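You operate a simulated robot arm through the tools that you are given. There is no shell and no other tool.

You are at the controls of a simulated robot arm. One attempt, no reset.

TASK
Plug the memory stick in, save again and go back to READY.
Fine: the screen asks for the stick; use the save key, then the back key.

It is judged by the outcome, as a careful person would: the job done as asked, and still so three seconds after it is handed in. It fails if anything else is knocked over, pushed out of place, dropped, spilled or broken.

THE ROBOT
A 6-joint arm with a two-finger gripper, fixed in place. Base frame: the origin is on the floor under the middle of its stand, x ahead of it, y to its left, z up; the work surface is at about z = 75. Readings come in cm, degrees, newtons and seconds.
With the tool pointing down near the work surface it reaches from about 32 to 68 cm from the base axis. Its first joint turns from -66.0 to 66.0 degrees. Payload 2.45 kg.
Tool frame: the origin (TCP) lies between the finger pads and is the grasp point; the fingertips stand 3 cm ahead of it; z points along the fingers, y is the line along which they close. The gripper opens to 10.6 cm; its body begins 7.9 cm behind the TCP.
Orientation is that of the tool frame in the base frame, as a unit quaternion [x, y, z, w]. With the fingers straight down and closing along the base's y, the tool's x points along the base's -x, its y along +y and its z along -z.

THE INTERFACE
- The arm moves only by the tool jog_arm. Its argument "commands" is a list of rows, each an object (a shift or turn left out is 0, a gripper value left out holds the last) with "offset": the shift along the base's x, y, z in units of 50 mm (1.0 is 50 mm), a list of three; "turn": the turn, a rotation vector about the base's x, y, z in units of 6 degrees (1.0 is 6 degrees), a list of three; "grip": the opening in per cent of the stroke, from 0 (shut) to 100 (fully open). In form: [{"offset": [dx, dy, dz], "turn": [ax, ay, az], "grip": grip}, ...]. A call has 1 to 20 rows; each row shifts and turns the commanded pose from where the row before left it. A call with a number of a shift or a turn outside -1 to 1 is refused whole. A row lasts 0.2 s, in which the tool goes at most 5 cm and 8.6 degrees; a call with a longer step from one row to the next is refused whole, and so is a gripper value outside its range. Where a pose cannot be reached the arm comes as near as it can. A force on the tool above 40 N (or 10 N above the force at the start of the call, whichever is more), or a blocked arm, ends the call early, and 0.2 s more pass. Each finger travels about 15.3 cm/s and halts on what it meets, pressing with about 37 N; the grip force reading is that of the motor and also rises with nothing between the fingers. The clock runs only during rows and for 0.2 s after the last one: add rows that do not move to give the fingers time. It gives the time, the measured TCP pose, the force on the tool (base axes), the opening and the grip force at its end, in the units of the frame above (readings bear some noise), with the torque about the TCP (base axes, N m) and any sound that the robot's microphone picked up, and new pictures: "views" is both (left out), scene, wrist or none.
- Cameras (640 x 400 px; columns grow to the right, rows downward): "scene" is fixed at [6.29, 41.82, 141.33]; the picture's right is [-0.70, -0.71, 0.00], its down [-0.36, 0.35, -0.87] and it looks along [0.62, -0.61, -0.50] (base axes); focal length 339 px, centre (320, 200). "wrist" rides on the gripper at [7.6, -0.2, -10.6] in the tool frame; the picture's right is [0.02, 1.00, 0.00], its down [-0.78, 0.02, -0.62] and it looks along [-0.62, 0.01, 0.78] (tool axes); focal length 247 px, centre (320, 200). There is no depth. A picture from a camera that has moved, and an enlarged one, comes with that camera's place and axes in the base frame and with its lens.
- zoom(camera, box): a new picture of the part [left, top, right, bottom] of that camera's present view, enlarged. It takes no simulated time.
- close_job(): hands the job in; it is judged then, once.

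Nothing tells you positions but the pictures and the camera data. Unless the task says otherwise, let go and move clear before handing in.

The tools are called after "Emit:" as name(argument=value, ...) on one line, values as JSON. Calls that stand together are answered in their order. jog_arm: Moves the arm, as the interface text tells. Its arguments: {"type":"object","properties":{"commands":{"type":"array","items":{"type":"object","properties":{"offset":{"type":"array","items":{"type":"number"}},"turn":{"type":"array","items":{"type":"number"}},"grip":{"type":"number"}}}},"views":{"type":"string","enum":["both","scene","wrist","none"]}},"required":["commands"]} The other tools are called the same way: zoom (camera, box) takes an enlarged picture of a part of a camera's view; close_job () hands the job in.

At the start:

```text
time_s: 0.0
tcp_pos: [38.94, -8.16, 120.29]
tool_rot: [-0.001, 1.0, 0.0, 0.0]
force: [-0.9, -0.1, -1.2]
ft_torque: [0.02, 0.02, 0.01]
opening: 10.59
finger_force: 0.1
```

scene: 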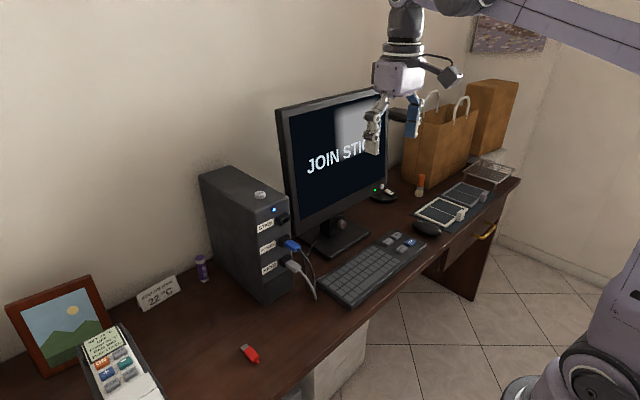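
wrist: 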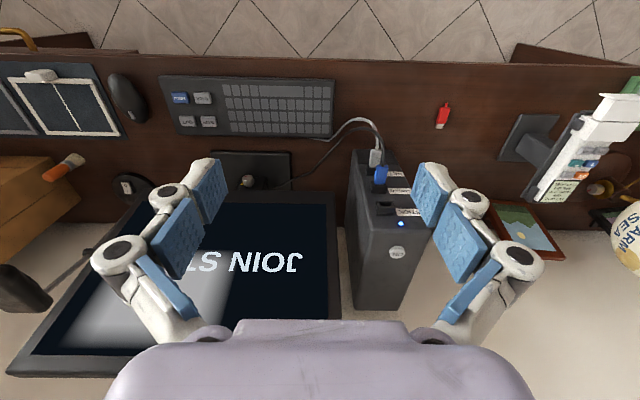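

I see a desk with a PC tower (ports on its front face), a monitor asking to "JOIN STICK", a keyboard with labelled keys and a red memory stick lying on the desk. First I'll zoom in for details.

Emit:
zoom(camera="scene", box=[190, 160, 350, 310])

Emit:
zoom(camera="scene", box=[220, 320, 300, 380])

Emit:
zoom(camera="scene", box=[320, 210, 460, 310])

Emit:
zoom(camera="wrist", box=[320, 80, 480, 240])

Emit:
zoom(camera="wrist", box=[140, 60, 350, 160])

Emit:
zoom(camera="scene", box=[270, 80, 430, 210])

```text
2.67 times, centred on (270, 235) of scene
camera zoom: at [6.29, 41.82, 141.33], right [-0.7, -0.71, 0.0], down [-0.36, 0.35, -0.87], along [0.62, -0.61, -0.5], focal length 905 px, centre (453, 107)
```

zoom: 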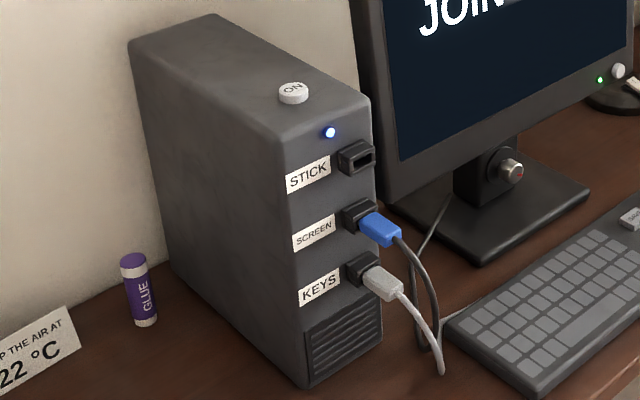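

```text
6.67 times, centred on (260, 350) of scene
camera zoom: at [6.29, 41.82, 141.33], right [-0.7, -0.71, 0.0], down [-0.36, 0.35, -0.87], along [0.62, -0.61, -0.5], focal length 2262 px, centre (720, -800)
```

zoom: 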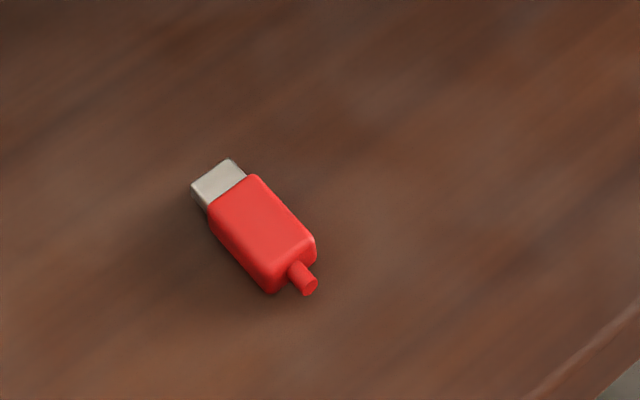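

```text
4.00 times, centred on (390, 260) of scene
camera zoom: at [6.29, 41.82, 141.33], right [-0.7, -0.71, 0.0], down [-0.36, 0.35, -0.87], along [0.62, -0.61, -0.5], focal length 1357 px, centre (40, -40)
```

zoom: 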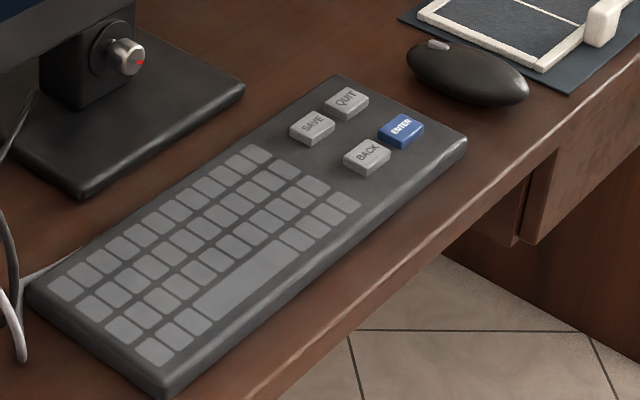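

```text
2.50 times, centred on (400, 160) of wrist
camera zoom: at [31.22, -8.43, 130.97], right [-0.02, 1.0, 0.0], down [0.78, 0.02, 0.62], along [0.62, 0.01, -0.78], focal length 617 px, centre (120, 300)
```

zoom: 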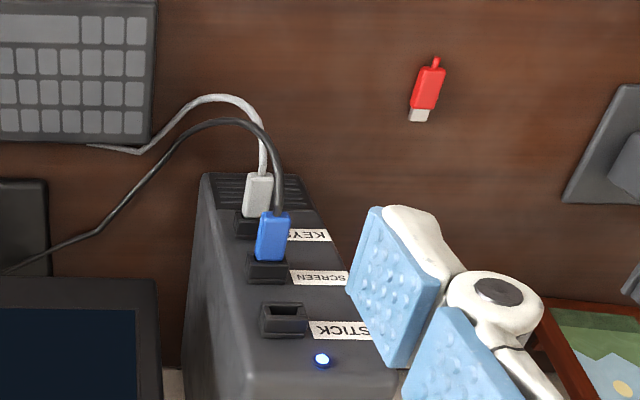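

```text
3.05 times, centred on (245, 110) of wrist
camera zoom: at [31.22, -8.43, 130.97], right [-0.02, 1.0, 0.0], down [0.78, 0.02, 0.62], along [0.62, 0.01, -0.78], focal length 753 px, centre (549, 474)
```

zoom: 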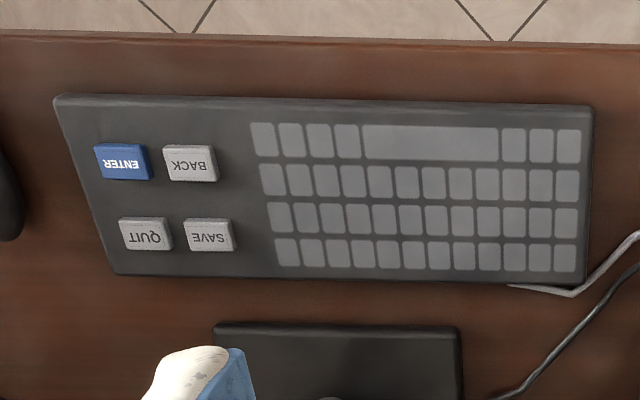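

```text
3.08 times, centred on (350, 145) of scene
camera zoom: at [6.29, 41.82, 141.33], right [-0.7, -0.71, 0.0], down [-0.36, 0.35, -0.87], along [0.62, -0.61, -0.5], focal length 1044 px, centre (228, 369)
```

zoom: 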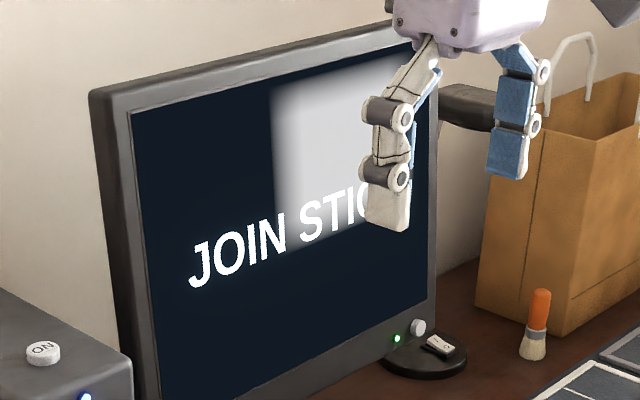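

The stick lies flat at about (50.2, 19.4, 75.7) with its plug pointing +x. The STICK port is at about (57.2, 2.8, 99.9) facing the robot, and the SAVE and BACK keys are near (52.2, -33) and (47.1, -33). I'll move above the stick first.

Emit:
jog_arm(commands=[{"offset": [0.2, 0.79, 0]}, {"offset": [0.32, 0.79, 0]}, {"offset": [0.32, 0.79, 0]}, {"offset": [0.32, 0.79, 0]}, {"offset": [0.35, 0.79, 0]}, {"offset": [0.35, 0.79, 0]}, {"offset": [0.35, 0.77, 0]}, {"offset": [0, 0, -0.9], "grip": 60}, {"offset": [0, 0, -0.9]}, {"offset": [0, 0, -0.9]}, {"offset": [0, 0, -0.9]}, {"offset": [0, 0, -0.9]}, {"offset": [0, 0, -0.5]}, {"offset": [0, 0, 0]}])

```text
time_s: 3.0
tcp_pos: [50.08, 19.1, 95.32]
tool_rot: [0.0, 1.0, 0.0, 0.0]
force: [0.2, 0.1, -1.1]
ft_torque: [-0.03, 0.0, 0.02]
opening: 6.34
finger_force: 0.1
camera wrist: at [42.42, 18.89, 105.99], right [-0.02, 1.0, 0.0], down [0.78, 0.02, 0.62], along [0.62, 0.01, -0.78], focal length 247 px, centre (320, 200)
```

scene: 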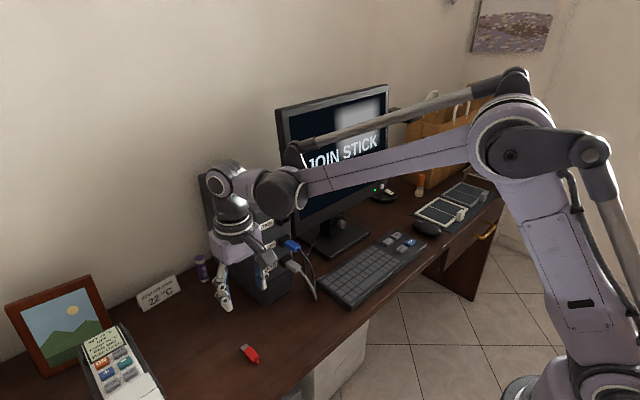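
wrist: 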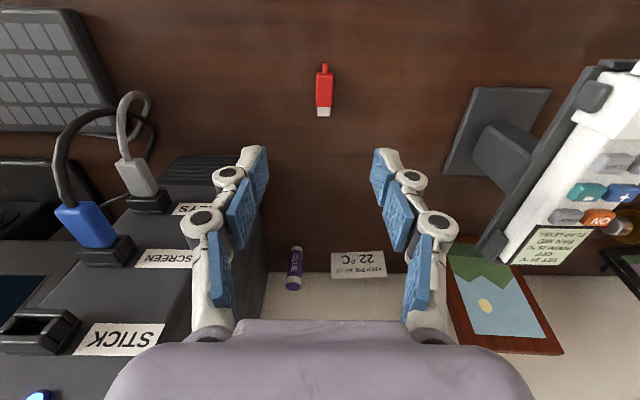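

The gripper is above the stick. I'll zoom in on the stick and the port to check positions and orientation.

Emit:
zoom(camera="wrist", box=[280, 50, 376, 110])

Emit:
zoom(camera="wrist", box=[0, 260, 200, 400])

Emit:
zoom(camera="scene", box=[190, 150, 320, 310])

```text
6.67 times, centred on (328, 80) of wrist
camera zoom: at [42.42, 18.89, 105.99], right [-0.02, 1.0, 0.0], down [0.78, 0.02, 0.62], along [0.62, 0.01, -0.78], focal length 1646 px, centre (267, 1000)
```

zoom: 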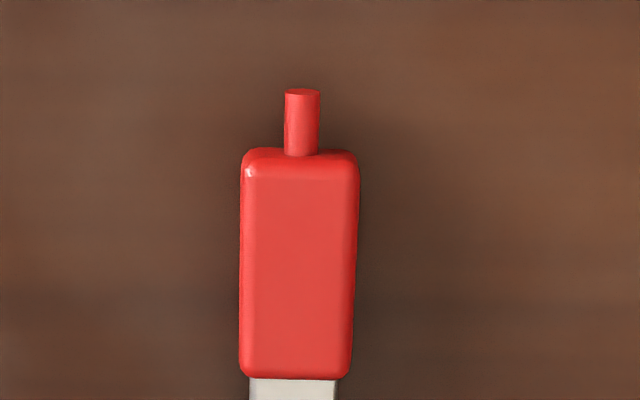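

```text
2.86 times, centred on (100, 330) of wrist
camera zoom: at [42.42, 18.89, 105.99], right [-0.02, 1.0, 0.0], down [0.78, 0.02, 0.62], along [0.62, 0.01, -0.78], focal length 706 px, centre (949, -171)
```

zoom: 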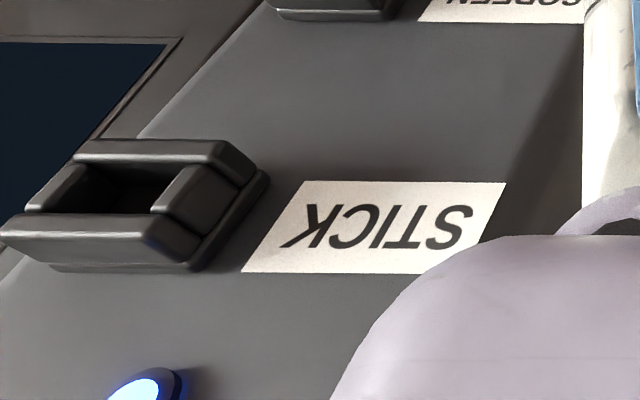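

```text
2.50 times, centred on (255, 230) of scene
camera zoom: at [6.29, 41.82, 141.33], right [-0.7, -0.71, 0.0], down [-0.36, 0.35, -0.87], along [0.62, -0.61, -0.5], focal length 848 px, centre (482, 125)
```

zoom: 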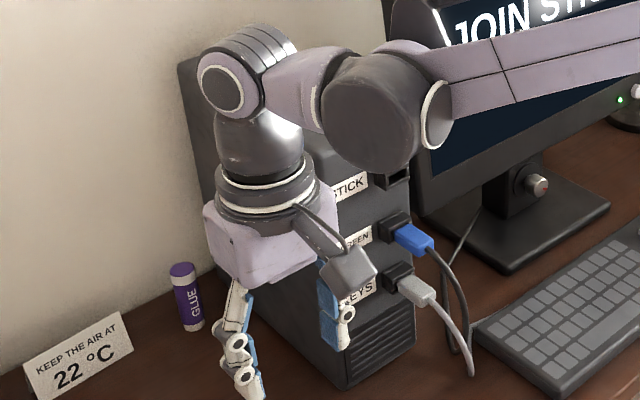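

The stick body spans about x 48.4–51.9 at y ≈ 19.45, aligned with +x, and the port slot is horizontal, so the orientation matches. I'll descend close to the desk and check before gripping.

Emit:
jog_arm(commands=[{"offset": [0, 0.06, -0.8], "grip": 50}, {"offset": [0, 0, -0.8]}, {"offset": [0, 0, -0.8]}, {"offset": [0, 0, -0.5]}, {"offset": [0, 0, -0.1]}, {"offset": [0, 0, 0]}])

```text
time_s: 4.4
tcp_pos: [49.9, 19.67, 80.4]
tool_rot: [0.0, 1.0, 0.0, 0.001]
force: [-1.4, 0.7, -0.4]
ft_torque: [-0.01, -0.04, 0.01]
opening: 5.31
finger_force: 0.1
camera wrist: at [42.32, 19.52, 91.12], right [-0.02, 1.0, 0.0], down [0.78, 0.02, 0.62], along [0.62, 0.01, -0.78], focal length 247 px, centre (320, 200)
```

scene: 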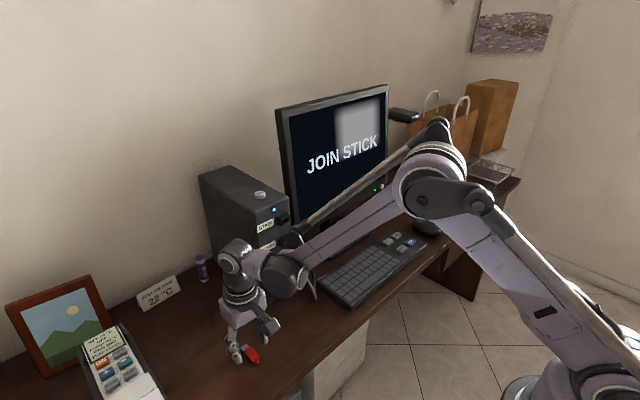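
wrist: 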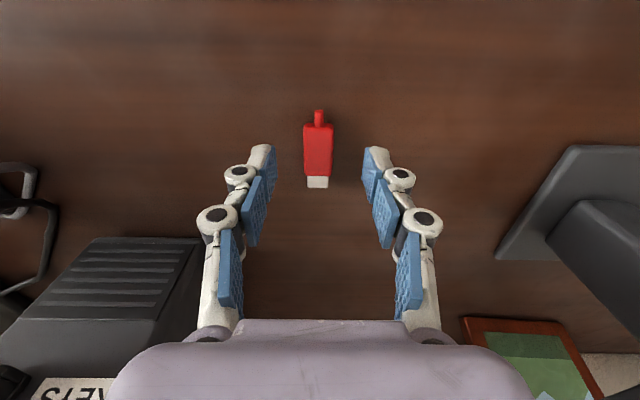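

Emit:
zoom(camera="wrist", box=[220, 90, 420, 215])

Emit:
zoom(camera="scene", box=[210, 290, 306, 380])

```text
3.20 times, centred on (320, 152) of wrist
camera zoom: at [42.32, 19.52, 91.12], right [-0.02, 1.0, 0.0], down [0.78, 0.02, 0.62], along [0.62, 0.01, -0.78], focal length 790 px, centre (320, 352)
```

zoom: 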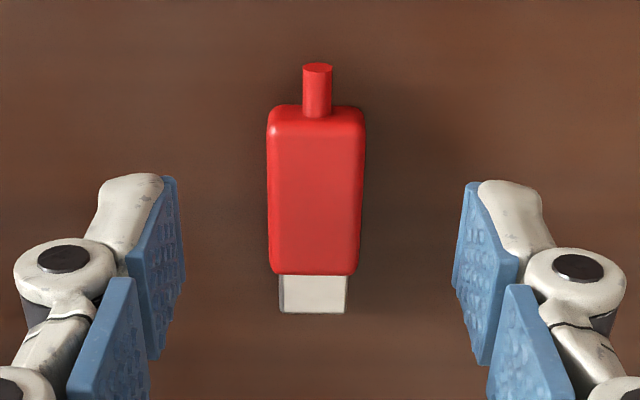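

```text
4.44 times, centred on (258, 335) of scene
camera zoom: at [6.29, 41.82, 141.33], right [-0.7, -0.71, 0.0], down [-0.36, 0.35, -0.87], along [0.62, -0.61, -0.5], focal length 1508 px, centre (596, -400)
```

zoom: 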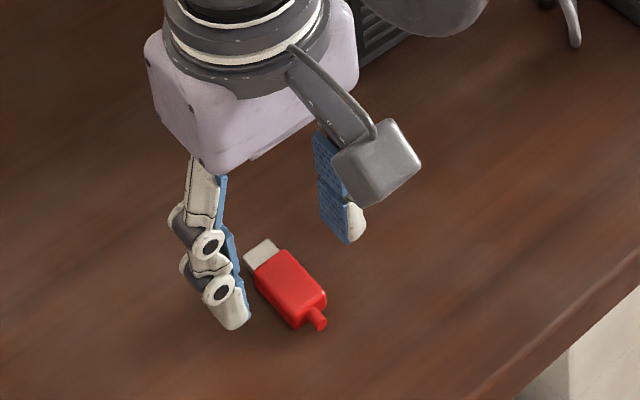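

The stick sits centered between the finger pads. I'll lower to just above the desk surface, with the grip slightly rearward on the body, and close.

Emit:
jog_arm(commands=[{"offset": [-0.05, -0.026, -0.2]}, {"offset": [0, 0, -0.2]}, {"offset": [0, 0, 0]}, {"offset": [0, 0, 0]}])

```text
time_s: 5.4
tcp_pos: [49.72, 19.32, 78.33]
tool_rot: [0.0, 1.0, 0.0, 0.001]
force: [0.2, 0.4, -0.6]
ft_torque: [-0.03, 0.03, -0.01]
opening: 5.3
finger_force: 0.1
camera wrist: at [42.06, 19.25, 89.12], right [-0.02, 1.0, 0.0], down [0.78, 0.02, 0.62], along [0.62, 0.01, -0.78], focal length 247 px, centre (320, 200)
```

scene: 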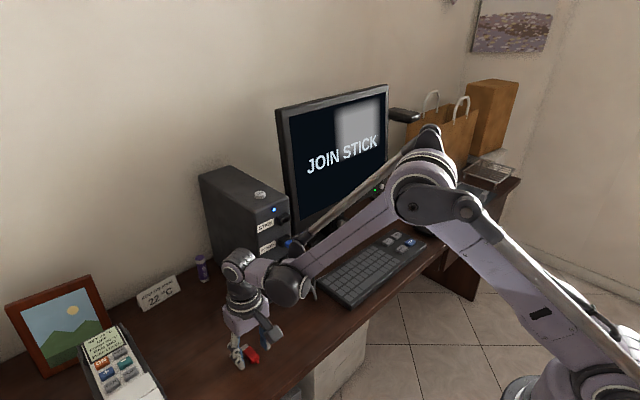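
wrist: 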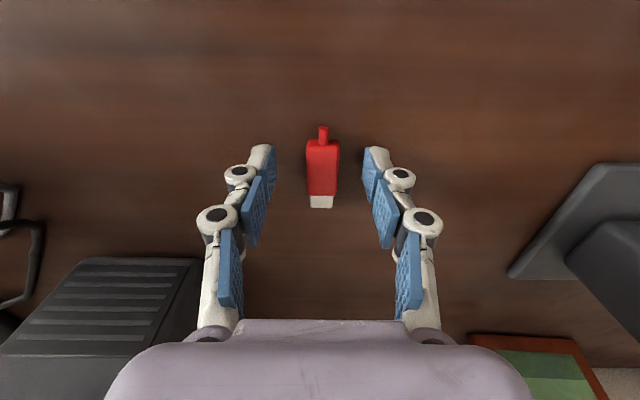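

Emit:
jog_arm(commands=[{"grip": 30}, {"grip": 24}, {"grip": 0}, {"grip": 0}, {"grip": 0}], views="wrist")

```text
time_s: 6.6
tcp_pos: [49.78, 19.48, 78.51]
tool_rot: [0.0, 1.0, 0.0, 0.001]
force: [-0.8, 0.4, -0.8]
ft_torque: [-0.04, 0.0, -0.03]
opening: 1.84
finger_force: 37.6
camera wrist: at [42.07, 19.25, 89.13], right [-0.02, 1.0, 0.0], down [0.78, 0.02, 0.62], along [0.62, 0.01, -0.78], focal length 247 px, centre (320, 200)
```

wrist: 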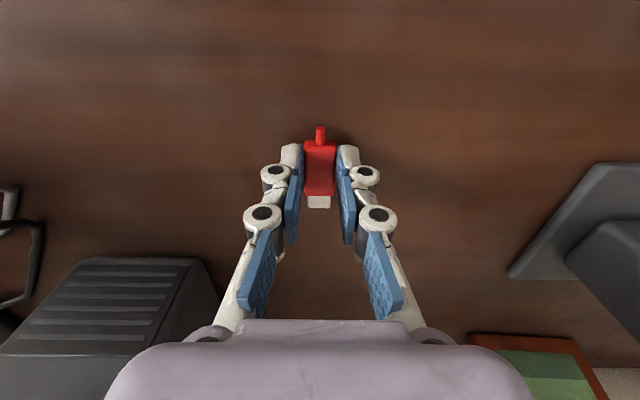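

The stick is gripped (opening 1.84 cm). I'll lift it up and check that it is held firmly.

Emit:
jog_arm(commands=[{"offset": [0, 0, 0.2]}, {"offset": [0, 0, 0.4]}, {"offset": [0, 0, 0.6]}, {"offset": [-0.2, 0, 0.6]}, {"offset": [-0.2, 0, 0.6]}, {"offset": [-0.2, 0, 0.6]}, {"offset": [-0.2, 0, 0.6]}, {"offset": [-0.2, 0, 0.6]}, {"offset": [0, 0, 0.4]}, {"offset": [0, 0, 0.2]}, {"offset": [0, 0, 0]}, {"offset": [0, 0, 0]}])

```text
time_s: 9.2
tcp_pos: [44.5, 19.78, 102.26]
tool_rot: [-0.001, 1.0, 0.0, 0.0]
force: [-0.1, -0.5, -0.9]
ft_torque: [-0.02, -0.01, 0.0]
opening: 1.85
finger_force: 37.0
camera wrist: at [36.96, 19.51, 113.04], right [-0.02, 1.0, 0.0], down [0.78, 0.02, 0.62], along [0.62, 0.01, -0.78], focal length 247 px, centre (320, 200)
```

scene: 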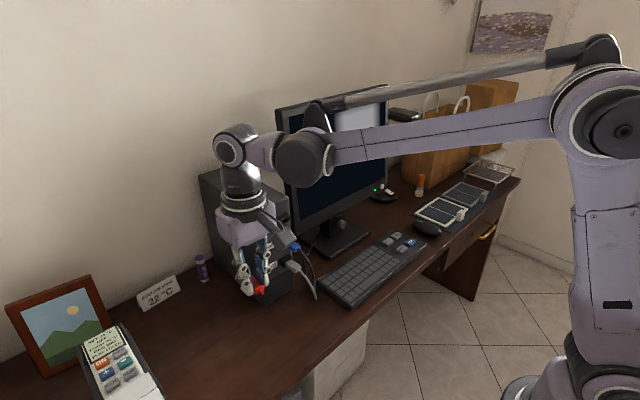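
wrist: 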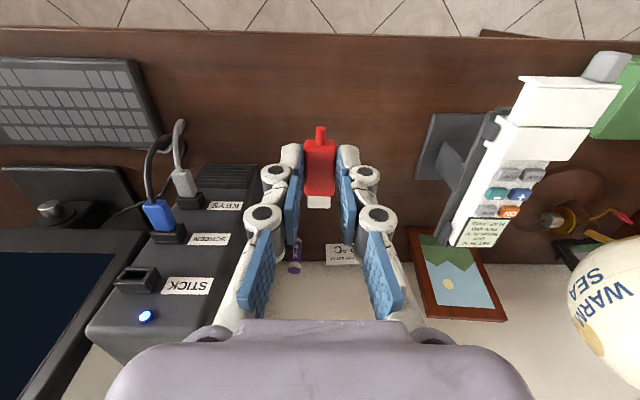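

The stick is held firmly. I'll zoom to measure the port and the stick's pose in the hand.

Emit:
zoom(camera="wrist", box=[264, 115, 376, 215])

Emit:
zoom(camera="wrist", box=[80, 220, 240, 340])

Emit:
zoom(camera="scene", box=[210, 220, 310, 310])

```text
4.00 times, centred on (320, 165) of wrist
camera zoom: at [36.96, 19.51, 113.04], right [-0.02, 1.0, 0.0], down [0.78, 0.02, 0.62], along [0.62, 0.01, -0.78], focal length 988 px, centre (320, 340)
```

zoom: 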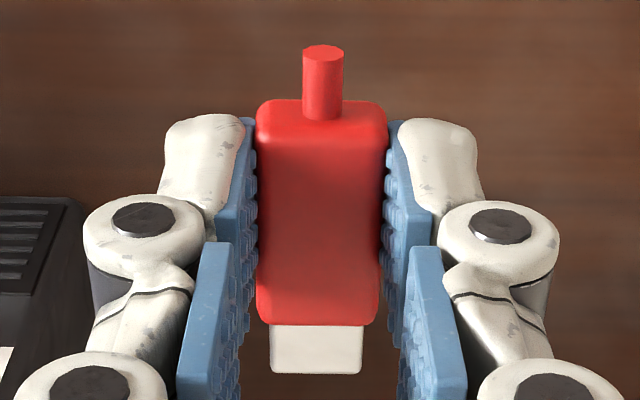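

```text
3.33 times, centred on (160, 280) of wrist
camera zoom: at [36.96, 19.51, 113.04], right [-0.02, 1.0, 0.0], down [0.78, 0.02, 0.62], along [0.62, 0.01, -0.78], focal length 823 px, centre (853, -67)
```

zoom: 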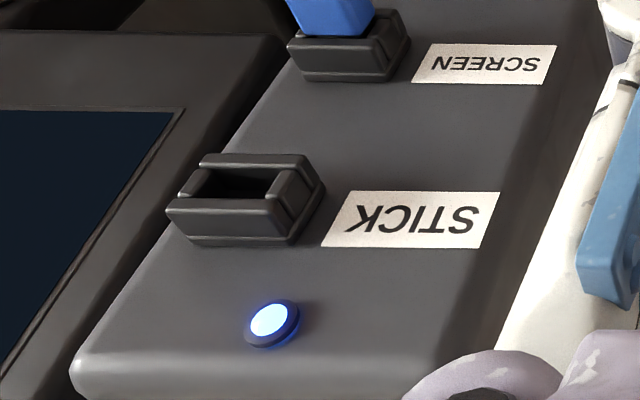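

```text
4.44 times, centred on (260, 265) of scene
camera zoom: at [6.29, 41.82, 141.33], right [-0.7, -0.71, 0.0], down [-0.36, 0.35, -0.87], along [0.62, -0.61, -0.5], focal length 1508 px, centre (587, -89)
```

zoom: 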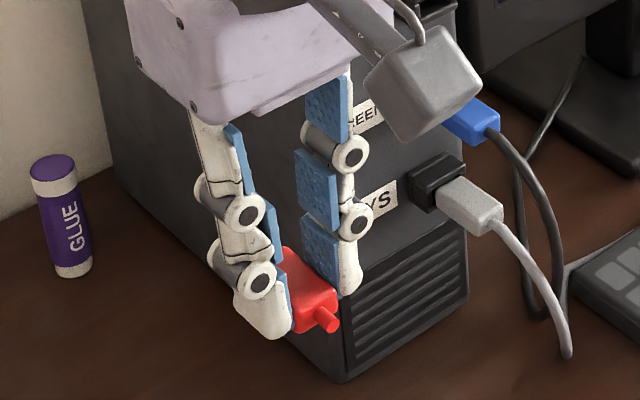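

The stick is parallel to +x in the hand, with its plug tip about 3.5 cm ahead of the TCP. I'll move across to line up in front of the STICK port, staying back from it.

Emit:
jog_arm(commands=[{"offset": [0, -0.3, 0]}, {"offset": [0, -0.6, 0]}, {"offset": [0, -0.6, 0]}, {"offset": [0, -0.6, 0]}, {"offset": [0, -0.6, 0]}, {"offset": [0.2, -0.4, 0]}, {"offset": [0.3, -0.252, 0.06]}, {"offset": [0.3, 0, 0]}, {"offset": [0, 0, 0]}, {"offset": [0, 0, 0]}])

```text
time_s: 11.4
tcp_pos: [48.69, 2.86, 102.41]
tool_rot: [0.0, 1.0, 0.0, 0.0]
force: [-0.7, -0.9, -0.6]
ft_torque: [0.0, -0.01, 0.0]
opening: 1.87
finger_force: 36.9
camera wrist: at [41.01, 2.64, 113.09], right [-0.02, 1.0, 0.0], down [0.78, 0.02, 0.62], along [0.62, 0.01, -0.78], focal length 247 px, centre (320, 200)
```

scene: 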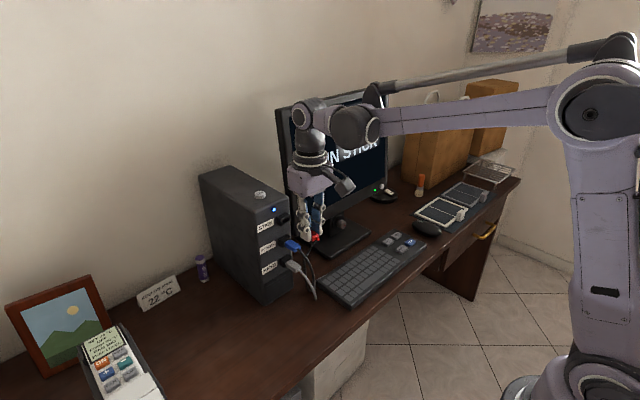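
wrist: 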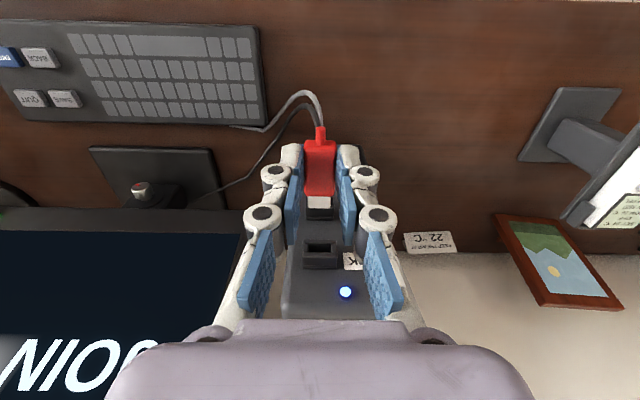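

Emit:
zoom(camera="wrist", box=[264, 180, 376, 280])

Emit:
zoom(camera="scene", box=[240, 180, 340, 270])

Emit:
zoom(camera="wrist", box=[260, 120, 380, 230])

```text
4.00 times, centred on (320, 230) of wrist
camera zoom: at [41.01, 2.64, 113.09], right [-0.02, 1.0, 0.0], down [0.78, 0.02, 0.62], along [0.62, 0.01, -0.78], focal length 988 px, centre (320, 80)
```

zoom: 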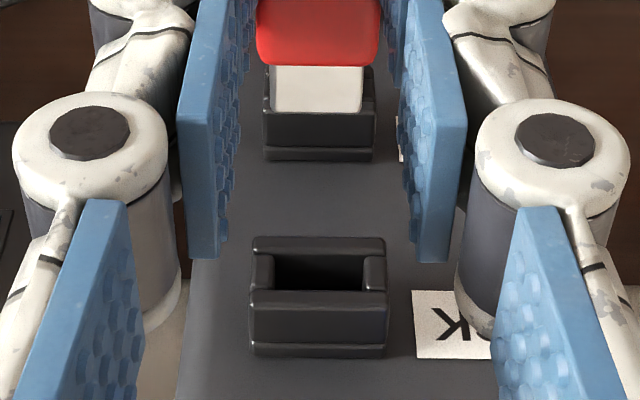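

```text
4.44 times, centred on (290, 225) of scene
camera zoom: at [6.29, 41.82, 141.33], right [-0.7, -0.71, 0.0], down [-0.36, 0.35, -0.87], along [0.62, -0.61, -0.5], focal length 1508 px, centre (453, 89)
```

zoom: 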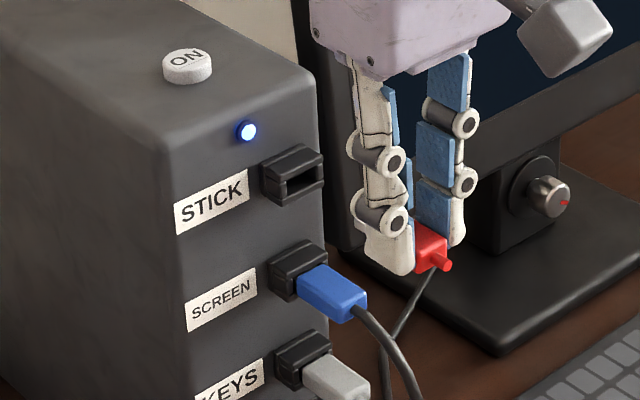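

```text
3.64 times, centred on (320, 175) of wrist
camera zoom: at [41.01, 2.64, 113.09], right [-0.02, 1.0, 0.0], down [0.78, 0.02, 0.62], along [0.62, 0.01, -0.78], focal length 898 px, centre (320, 291)
```

zoom: 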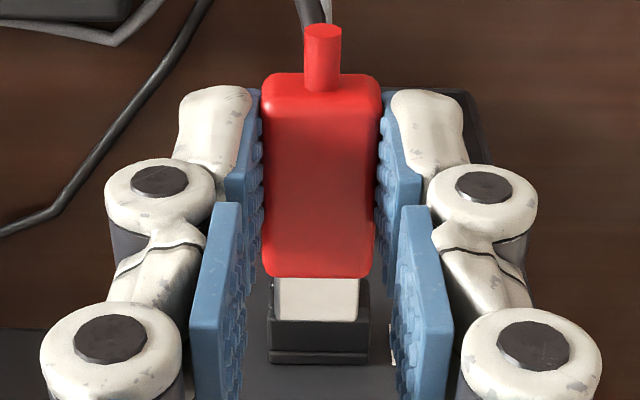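

The plug and slot are both clearly visible. I'll zoom in tighter to measure relative offsets precisely.

Emit:
zoom(camera="wrist", box=[300, 194, 340, 219])

Emit:
zoom(camera="wrist", box=[296, 232, 344, 262])

Emit:
zoom(camera="scene", box=[276, 208, 308, 228])

Emit:
zoom(camera="scene", box=[300, 226, 332, 246])

```text
16.00 times, centred on (320, 206) of wrist
camera zoom: at [41.01, 2.64, 113.09], right [-0.02, 1.0, 0.0], down [0.78, 0.02, 0.62], along [0.62, 0.01, -0.78], focal length 3952 px, centre (320, 96)
```

zoom: 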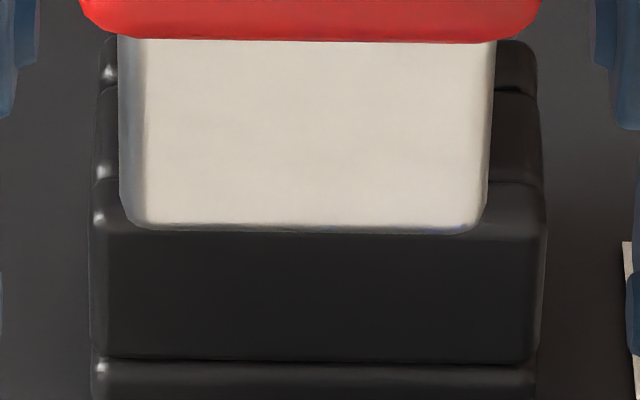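

```text
13.33 times, centred on (320, 247) of wrist
camera zoom: at [41.01, 2.64, 113.09], right [-0.02, 1.0, 0.0], down [0.78, 0.02, 0.62], along [0.62, 0.01, -0.78], focal length 3293 px, centre (320, -427)
```

zoom: 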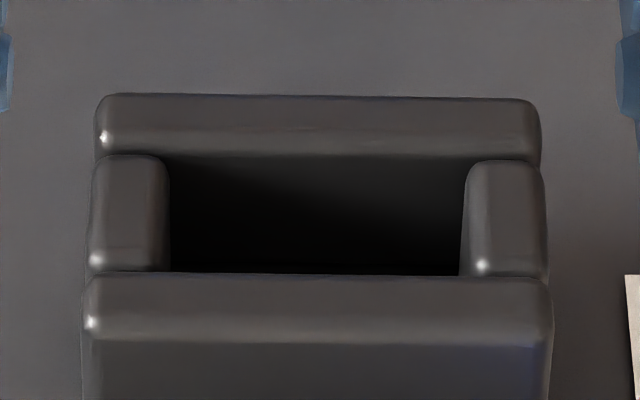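

```text
16.00 times, centred on (292, 218) of scene
camera zoom: at [6.29, 41.82, 141.33], right [-0.7, -0.71, 0.0], down [-0.36, 0.35, -0.87], along [0.62, -0.61, -0.5], focal length 5428 px, centre (768, -88)
```

zoom: 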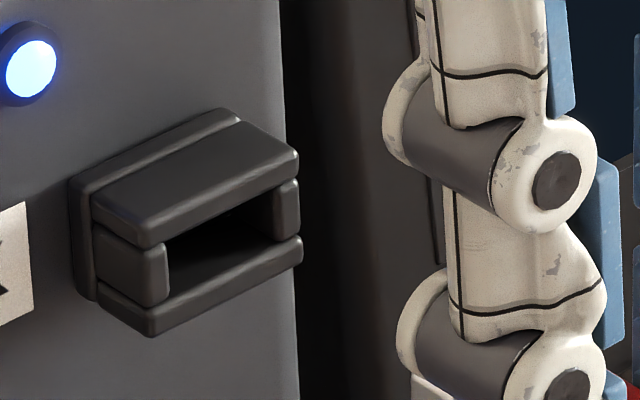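

```text
16.00 times, centred on (316, 236) of scene
camera zoom: at [6.29, 41.82, 141.33], right [-0.7, -0.71, 0.0], down [-0.36, 0.35, -0.87], along [0.62, -0.61, -0.5], focal length 5428 px, centre (384, -376)
```

zoom: 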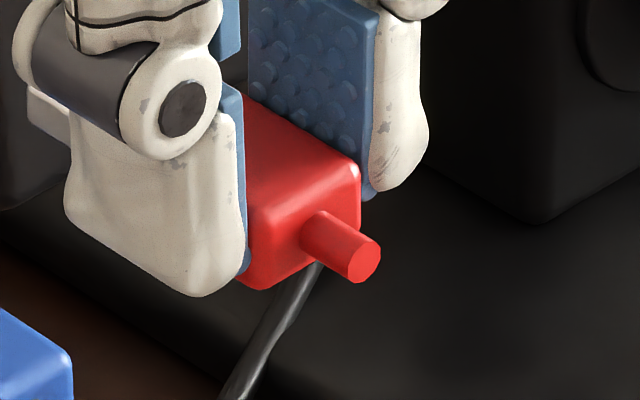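

Relative to the slot, the plug needs about +0.14 cm in y and −0.12 cm in z, with a gap of about 4.4 cm in x. I'll correct those and approach to within about 1.5 cm, then check again.

Emit:
jog_arm(commands=[{"offset": [0.1, 0.028, -0.024]}, {"offset": [0.2, 0, 0]}, {"offset": [0.2, 0, 0]}, {"offset": [0.08, 0, 0]}, {"offset": [0, 0, 0]}, {"offset": [0, 0, 0]}], views="both")

Emit:
zoom(camera="wrist", box=[280, 190, 360, 240])

Emit:
zoom(camera="scene", box=[270, 205, 334, 245])

```text
time_s: 12.8
tcp_pos: [51.47, 2.89, 102.39]
tool_rot: [0.0, 1.0, -0.001, 0.0]
force: [0.2, -1.0, 0.3]
ft_torque: [0.0, 0.01, 0.02]
opening: 1.85
finger_force: 36.6
camera wrist: at [43.88, 2.75, 113.05], right [-0.02, 1.0, 0.0], down [0.78, 0.02, 0.62], along [0.62, 0.01, -0.78], focal length 247 px, centre (320, 200)
```

scene: 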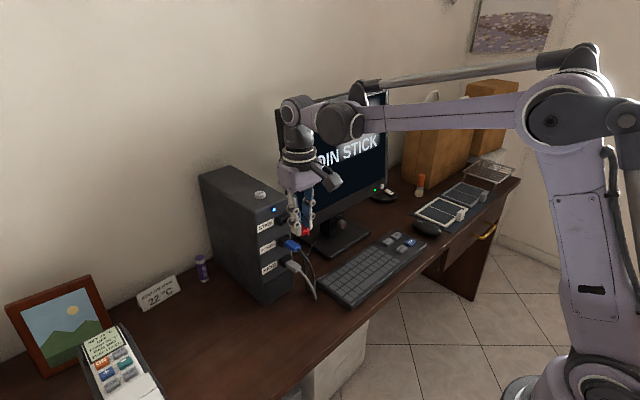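
wrist: 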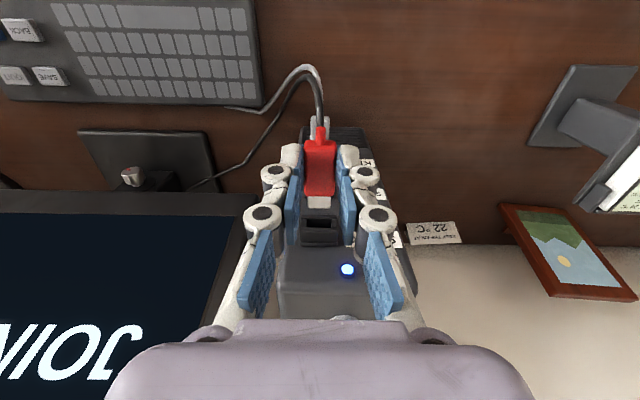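

```text
8.00 times, centred on (320, 215) of wrist
camera zoom: at [43.88, 2.75, 113.05], right [-0.02, 1.0, 0.0], down [0.78, 0.02, 0.62], along [0.62, 0.01, -0.78], focal length 1976 px, centre (320, 80)
```

zoom: 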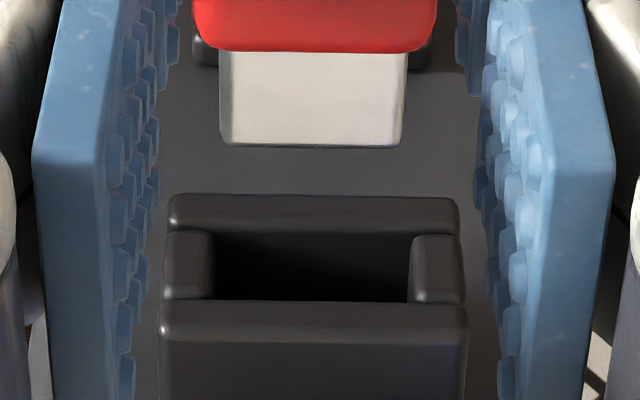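

```text
10.00 times, centred on (302, 225) of scene
camera zoom: at [6.29, 41.82, 141.33], right [-0.7, -0.71, 0.0], down [-0.36, 0.35, -0.87], along [0.62, -0.61, -0.5], focal length 3392 px, centre (500, -50)
```

zoom: 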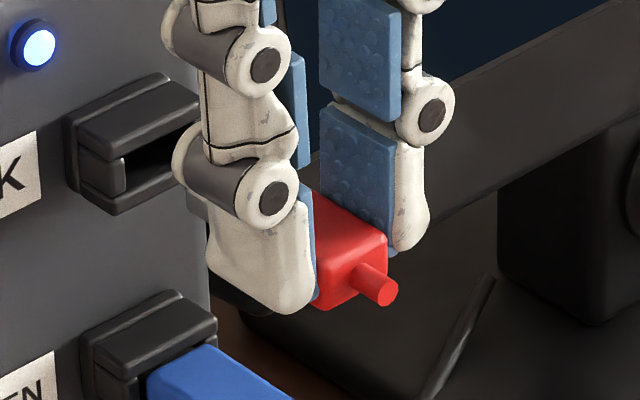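

Alignment now looks nearly right (about +0.03 cm more in y). I'll take one more careful look at the tail end for height, then advance slowly.

Emit:
zoom(camera="scene", box=[292, 222, 324, 242])

Emit:
jog_arm(commands=[{"offset": [0.05, 0.006, 0]}, {"offset": [0.06, 0, 0]}, {"offset": [0.06, 0, 0]}, {"offset": [0.05, 0, 0]}, {"offset": [0, 0, 0]}, {"offset": [0, 0, 0]}], views="wrist")

Emit:
zoom(camera="wrist", box=[288, 195, 352, 235])

Emit:
zoom(camera="scene", box=[276, 205, 324, 235])

```text
16.00 times, centred on (308, 232) of scene
camera zoom: at [6.29, 41.82, 141.33], right [-0.7, -0.71, 0.0], down [-0.36, 0.35, -0.87], along [0.62, -0.61, -0.5], focal length 5428 px, centre (512, -312)
```

zoom: 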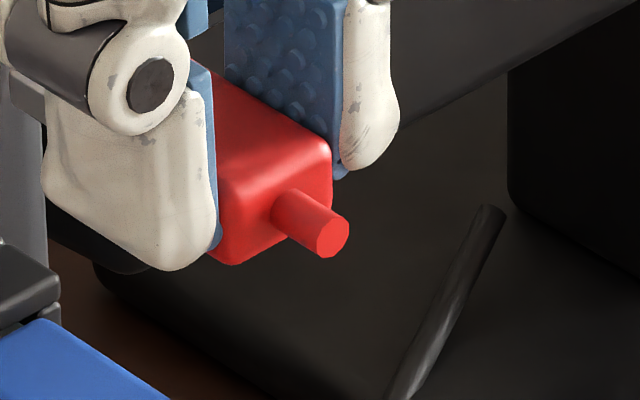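

```text
time_s: 14.2
tcp_pos: [52.56, 3.05, 102.51]
tool_rot: [0.0, 1.0, 0.0, -0.001]
force: [-1.1, 0.6, -0.5]
ft_torque: [-0.02, -0.03, -0.02]
opening: 1.86
finger_force: 37.2
camera wrist: at [44.99, 2.71, 113.23], right [-0.02, 1.0, 0.0], down [0.78, 0.02, 0.62], along [0.62, 0.01, -0.78], focal length 247 px, centre (320, 200)
```

wrist: 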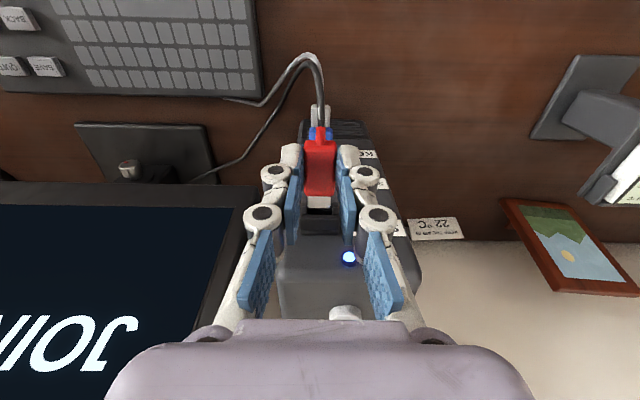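

```text
10.00 times, centred on (320, 215) of wrist
camera zoom: at [44.99, 2.71, 113.23], right [-0.02, 1.0, 0.0], down [0.78, 0.02, 0.62], along [0.62, 0.01, -0.78], focal length 2470 px, centre (320, 50)
```

zoom: 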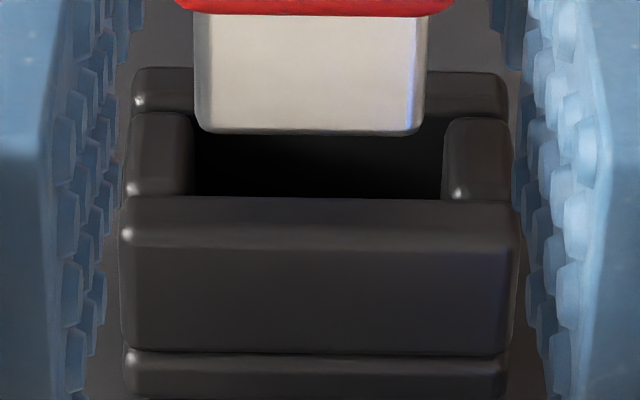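

```text
13.33 times, centred on (300, 220) of scene
camera zoom: at [6.29, 41.82, 141.33], right [-0.7, -0.71, 0.0], down [-0.36, 0.35, -0.87], along [0.62, -0.61, -0.5], focal length 4523 px, centre (587, -67)
```

zoom: 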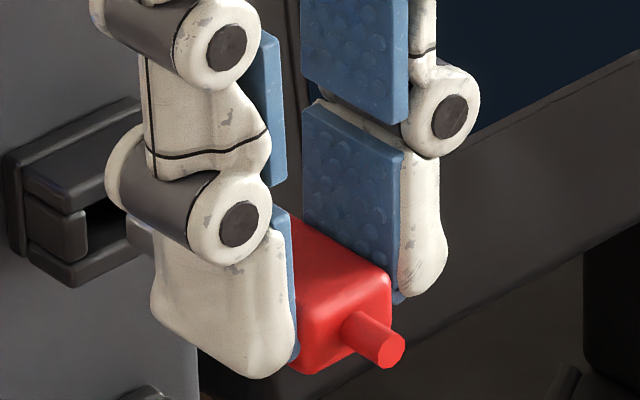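

The height may have drifted slightly, so I'll take tight zooms of the tail end and slot edges again before going further.

Emit:
zoom(camera="scene", box=[292, 222, 324, 242])

Emit:
zoom(camera="scene", box=[276, 208, 308, 228])

Emit:
zoom(camera="wrist", box=[300, 196, 340, 221])

```text
16.00 times, centred on (308, 232) of scene
camera zoom: at [6.29, 41.82, 141.33], right [-0.7, -0.71, 0.0], down [-0.36, 0.35, -0.87], along [0.62, -0.61, -0.5], focal length 5428 px, centre (512, -312)
```

zoom: 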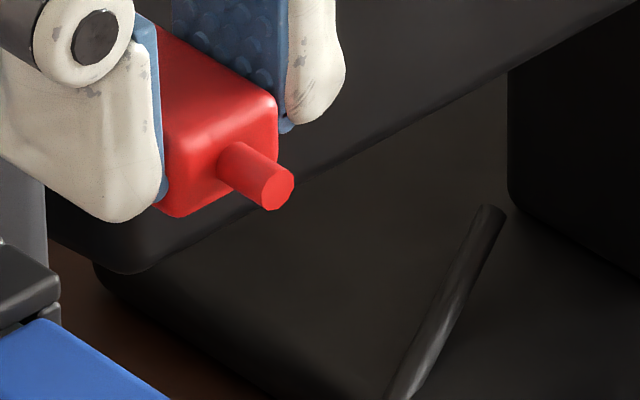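

```text
16.00 times, centred on (292, 218) of scene
camera zoom: at [6.29, 41.82, 141.33], right [-0.7, -0.71, 0.0], down [-0.36, 0.35, -0.87], along [0.62, -0.61, -0.5], focal length 5428 px, centre (768, -88)
```

zoom: 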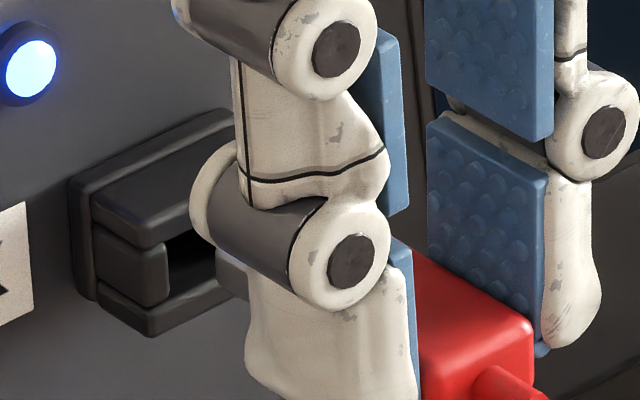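

```text
16.00 times, centred on (320, 208) of wrist
camera zoom: at [44.99, 2.71, 113.23], right [-0.02, 1.0, 0.0], down [0.78, 0.02, 0.62], along [0.62, 0.01, -0.78], focal length 3952 px, centre (320, 64)
```

zoom: 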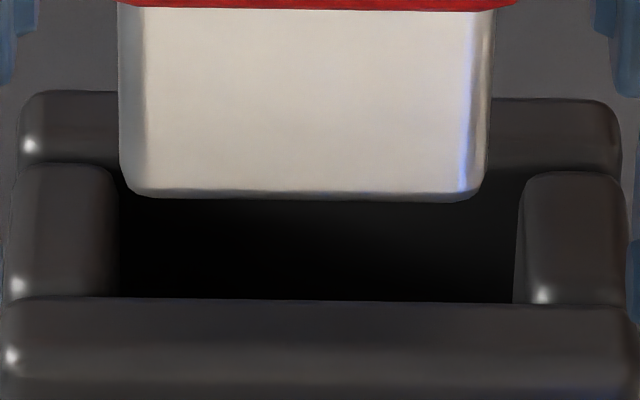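

The stick is currently about 0.25 cm too high and 0.06 cm too far right (−y) of the slot. I'll correct without advancing and check again.

Emit:
jog_arm(commands=[{"offset": [0, 0.012, -0.05]}, {"offset": [0, 0, 0]}, {"offset": [0, 0, 0]}, {"offset": [0, 0, 0]}], views="none")

Emit:
zoom(camera="scene", box=[292, 222, 324, 242])

Emit:
zoom(camera="wrist", box=[300, 196, 340, 221])

```text
time_s: 15.2
tcp_pos: [52.65, 3.04, 102.21]
tool_rot: [-0.001, 1.0, 0.0, 0.0]
force: [0.4, 0.3, 0.1]
ft_torque: [0.01, 0.02, 0.0]
opening: 1.82
finger_force: 36.5
```

```text
16.00 times, centred on (308, 232) of scene
camera zoom: at [6.29, 41.82, 141.33], right [-0.7, -0.71, 0.0], down [-0.36, 0.35, -0.87], along [0.62, -0.61, -0.5], focal length 5428 px, centre (512, -312)
```

zoom: 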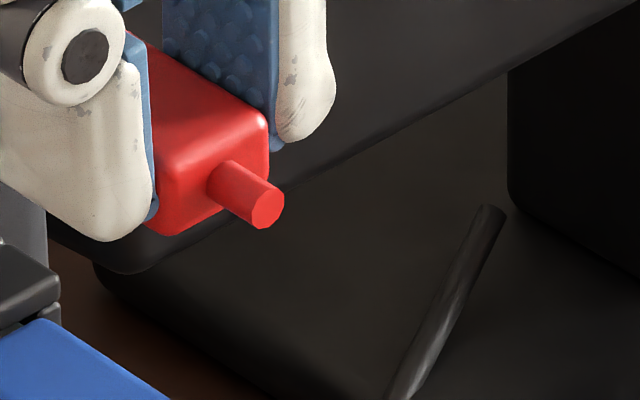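

```text
16.00 times, centred on (320, 208) of wrist
camera zoom: at [45.03, 2.85, 112.97], right [-0.02, 1.0, 0.0], down [0.78, 0.02, 0.62], along [0.62, 0.01, -0.78], focal length 3952 px, centre (320, 64)
```

zoom: 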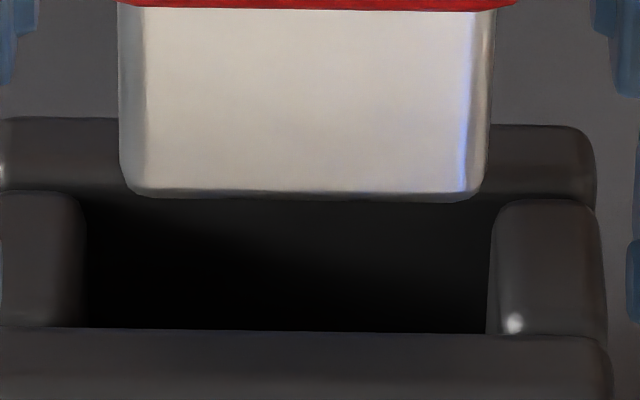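

Now the height is within 0.05 cm and lateral within 0.04 cm. I'll make small trims and step forward to just before entry.

Emit:
jog_arm(commands=[{"offset": [0.04, -0.008, 0.008]}, {"offset": [0.04, 0, 0]}, {"offset": [0, 0, 0]}, {"offset": [0, 0, 0]}, {"offset": [0, 0, 0]}], views="none")

Emit:
zoom(camera="scene", box=[292, 222, 324, 242])

Emit:
zoom(camera="wrist", box=[296, 190, 344, 220])

```text
time_s: 16.4
tcp_pos: [53.06, 2.94, 102.11]
tool_rot: [0.0, 1.0, 0.001, 0.001]
force: [0.7, 0.1, -0.2]
ft_torque: [0.02, -0.01, 0.03]
opening: 1.84
finger_force: 37.8
```

```text
16.00 times, centred on (308, 232) of scene
camera zoom: at [6.29, 41.82, 141.33], right [-0.7, -0.71, 0.0], down [-0.36, 0.35, -0.87], along [0.62, -0.61, -0.5], focal length 5428 px, centre (512, -312)
```

zoom: 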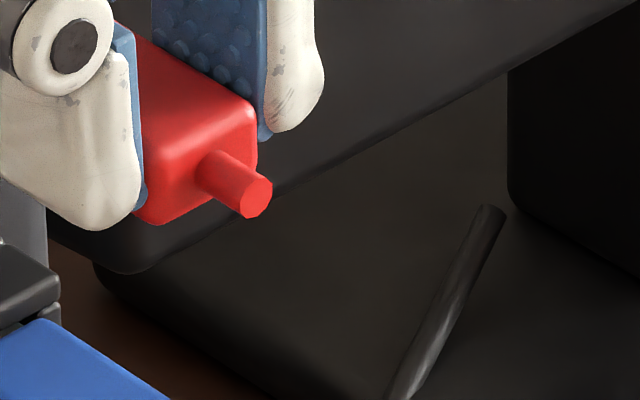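

```text
13.33 times, centred on (320, 205) of wrist
camera zoom: at [45.42, 2.71, 112.88], right [-0.02, 1.0, 0.0], down [0.78, 0.02, 0.62], along [0.62, 0.01, -0.78], focal length 3293 px, centre (320, 133)
```

zoom: 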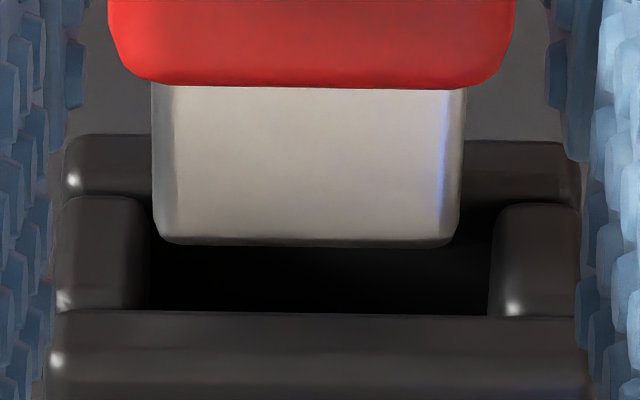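

Lateral and height errors are within the slot's clearance. I'll trim and ease the plug into the opening by about 0.6 cm, watching the force.

Emit:
jog_arm(commands=[{"offset": [0.0, 0.009, 0.01]}, {"offset": [0.03, 0, 0]}, {"offset": [0.03, 0, 0]}, {"offset": [0.03, 0, 0]}, {"offset": [0.03, 0, 0]}, {"offset": [0, 0, 0]}], views="none")

Emit:
zoom(camera="scene", box=[292, 222, 324, 242])

Emit:
zoom(camera="wrist", box=[296, 190, 344, 220])

```text
time_s: 17.8
tcp_pos: [53.66, 2.96, 102.23]
tool_rot: [0.0, 1.0, 0.0, 0.0]
force: [-0.1, 1.0, -0.9]
ft_torque: [0.0, -0.02, -0.02]
opening: 1.83
finger_force: 36.7
```

```text
16.00 times, centred on (308, 232) of scene
camera zoom: at [6.29, 41.82, 141.33], right [-0.7, -0.71, 0.0], down [-0.36, 0.35, -0.87], along [0.62, -0.61, -0.5], focal length 5428 px, centre (512, -312)
```

zoom: 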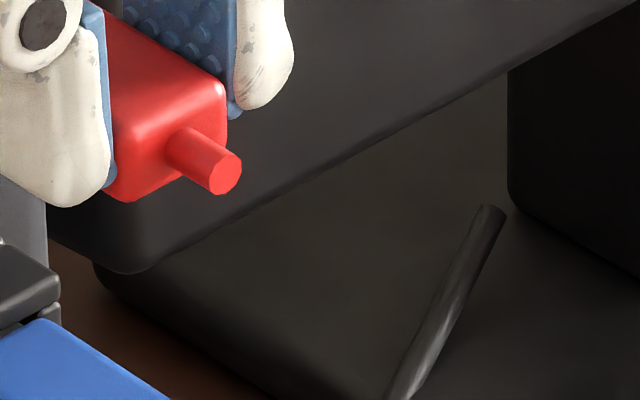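

```text
13.33 times, centred on (320, 205) of wrist
camera zoom: at [45.97, 2.76, 113.0], right [-0.02, 1.0, 0.0], down [0.78, 0.02, 0.62], along [0.62, 0.01, -0.78], focal length 3293 px, centre (320, 133)
```

zoom: 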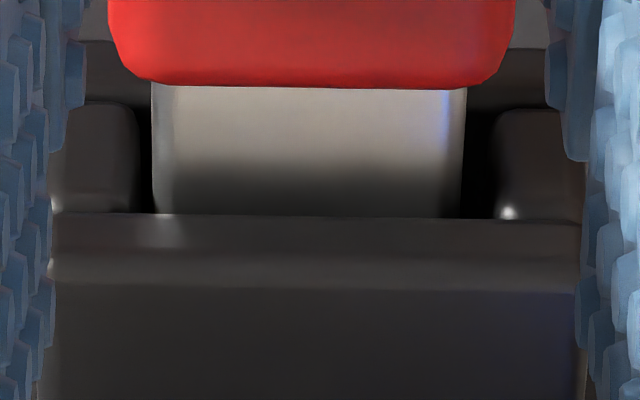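

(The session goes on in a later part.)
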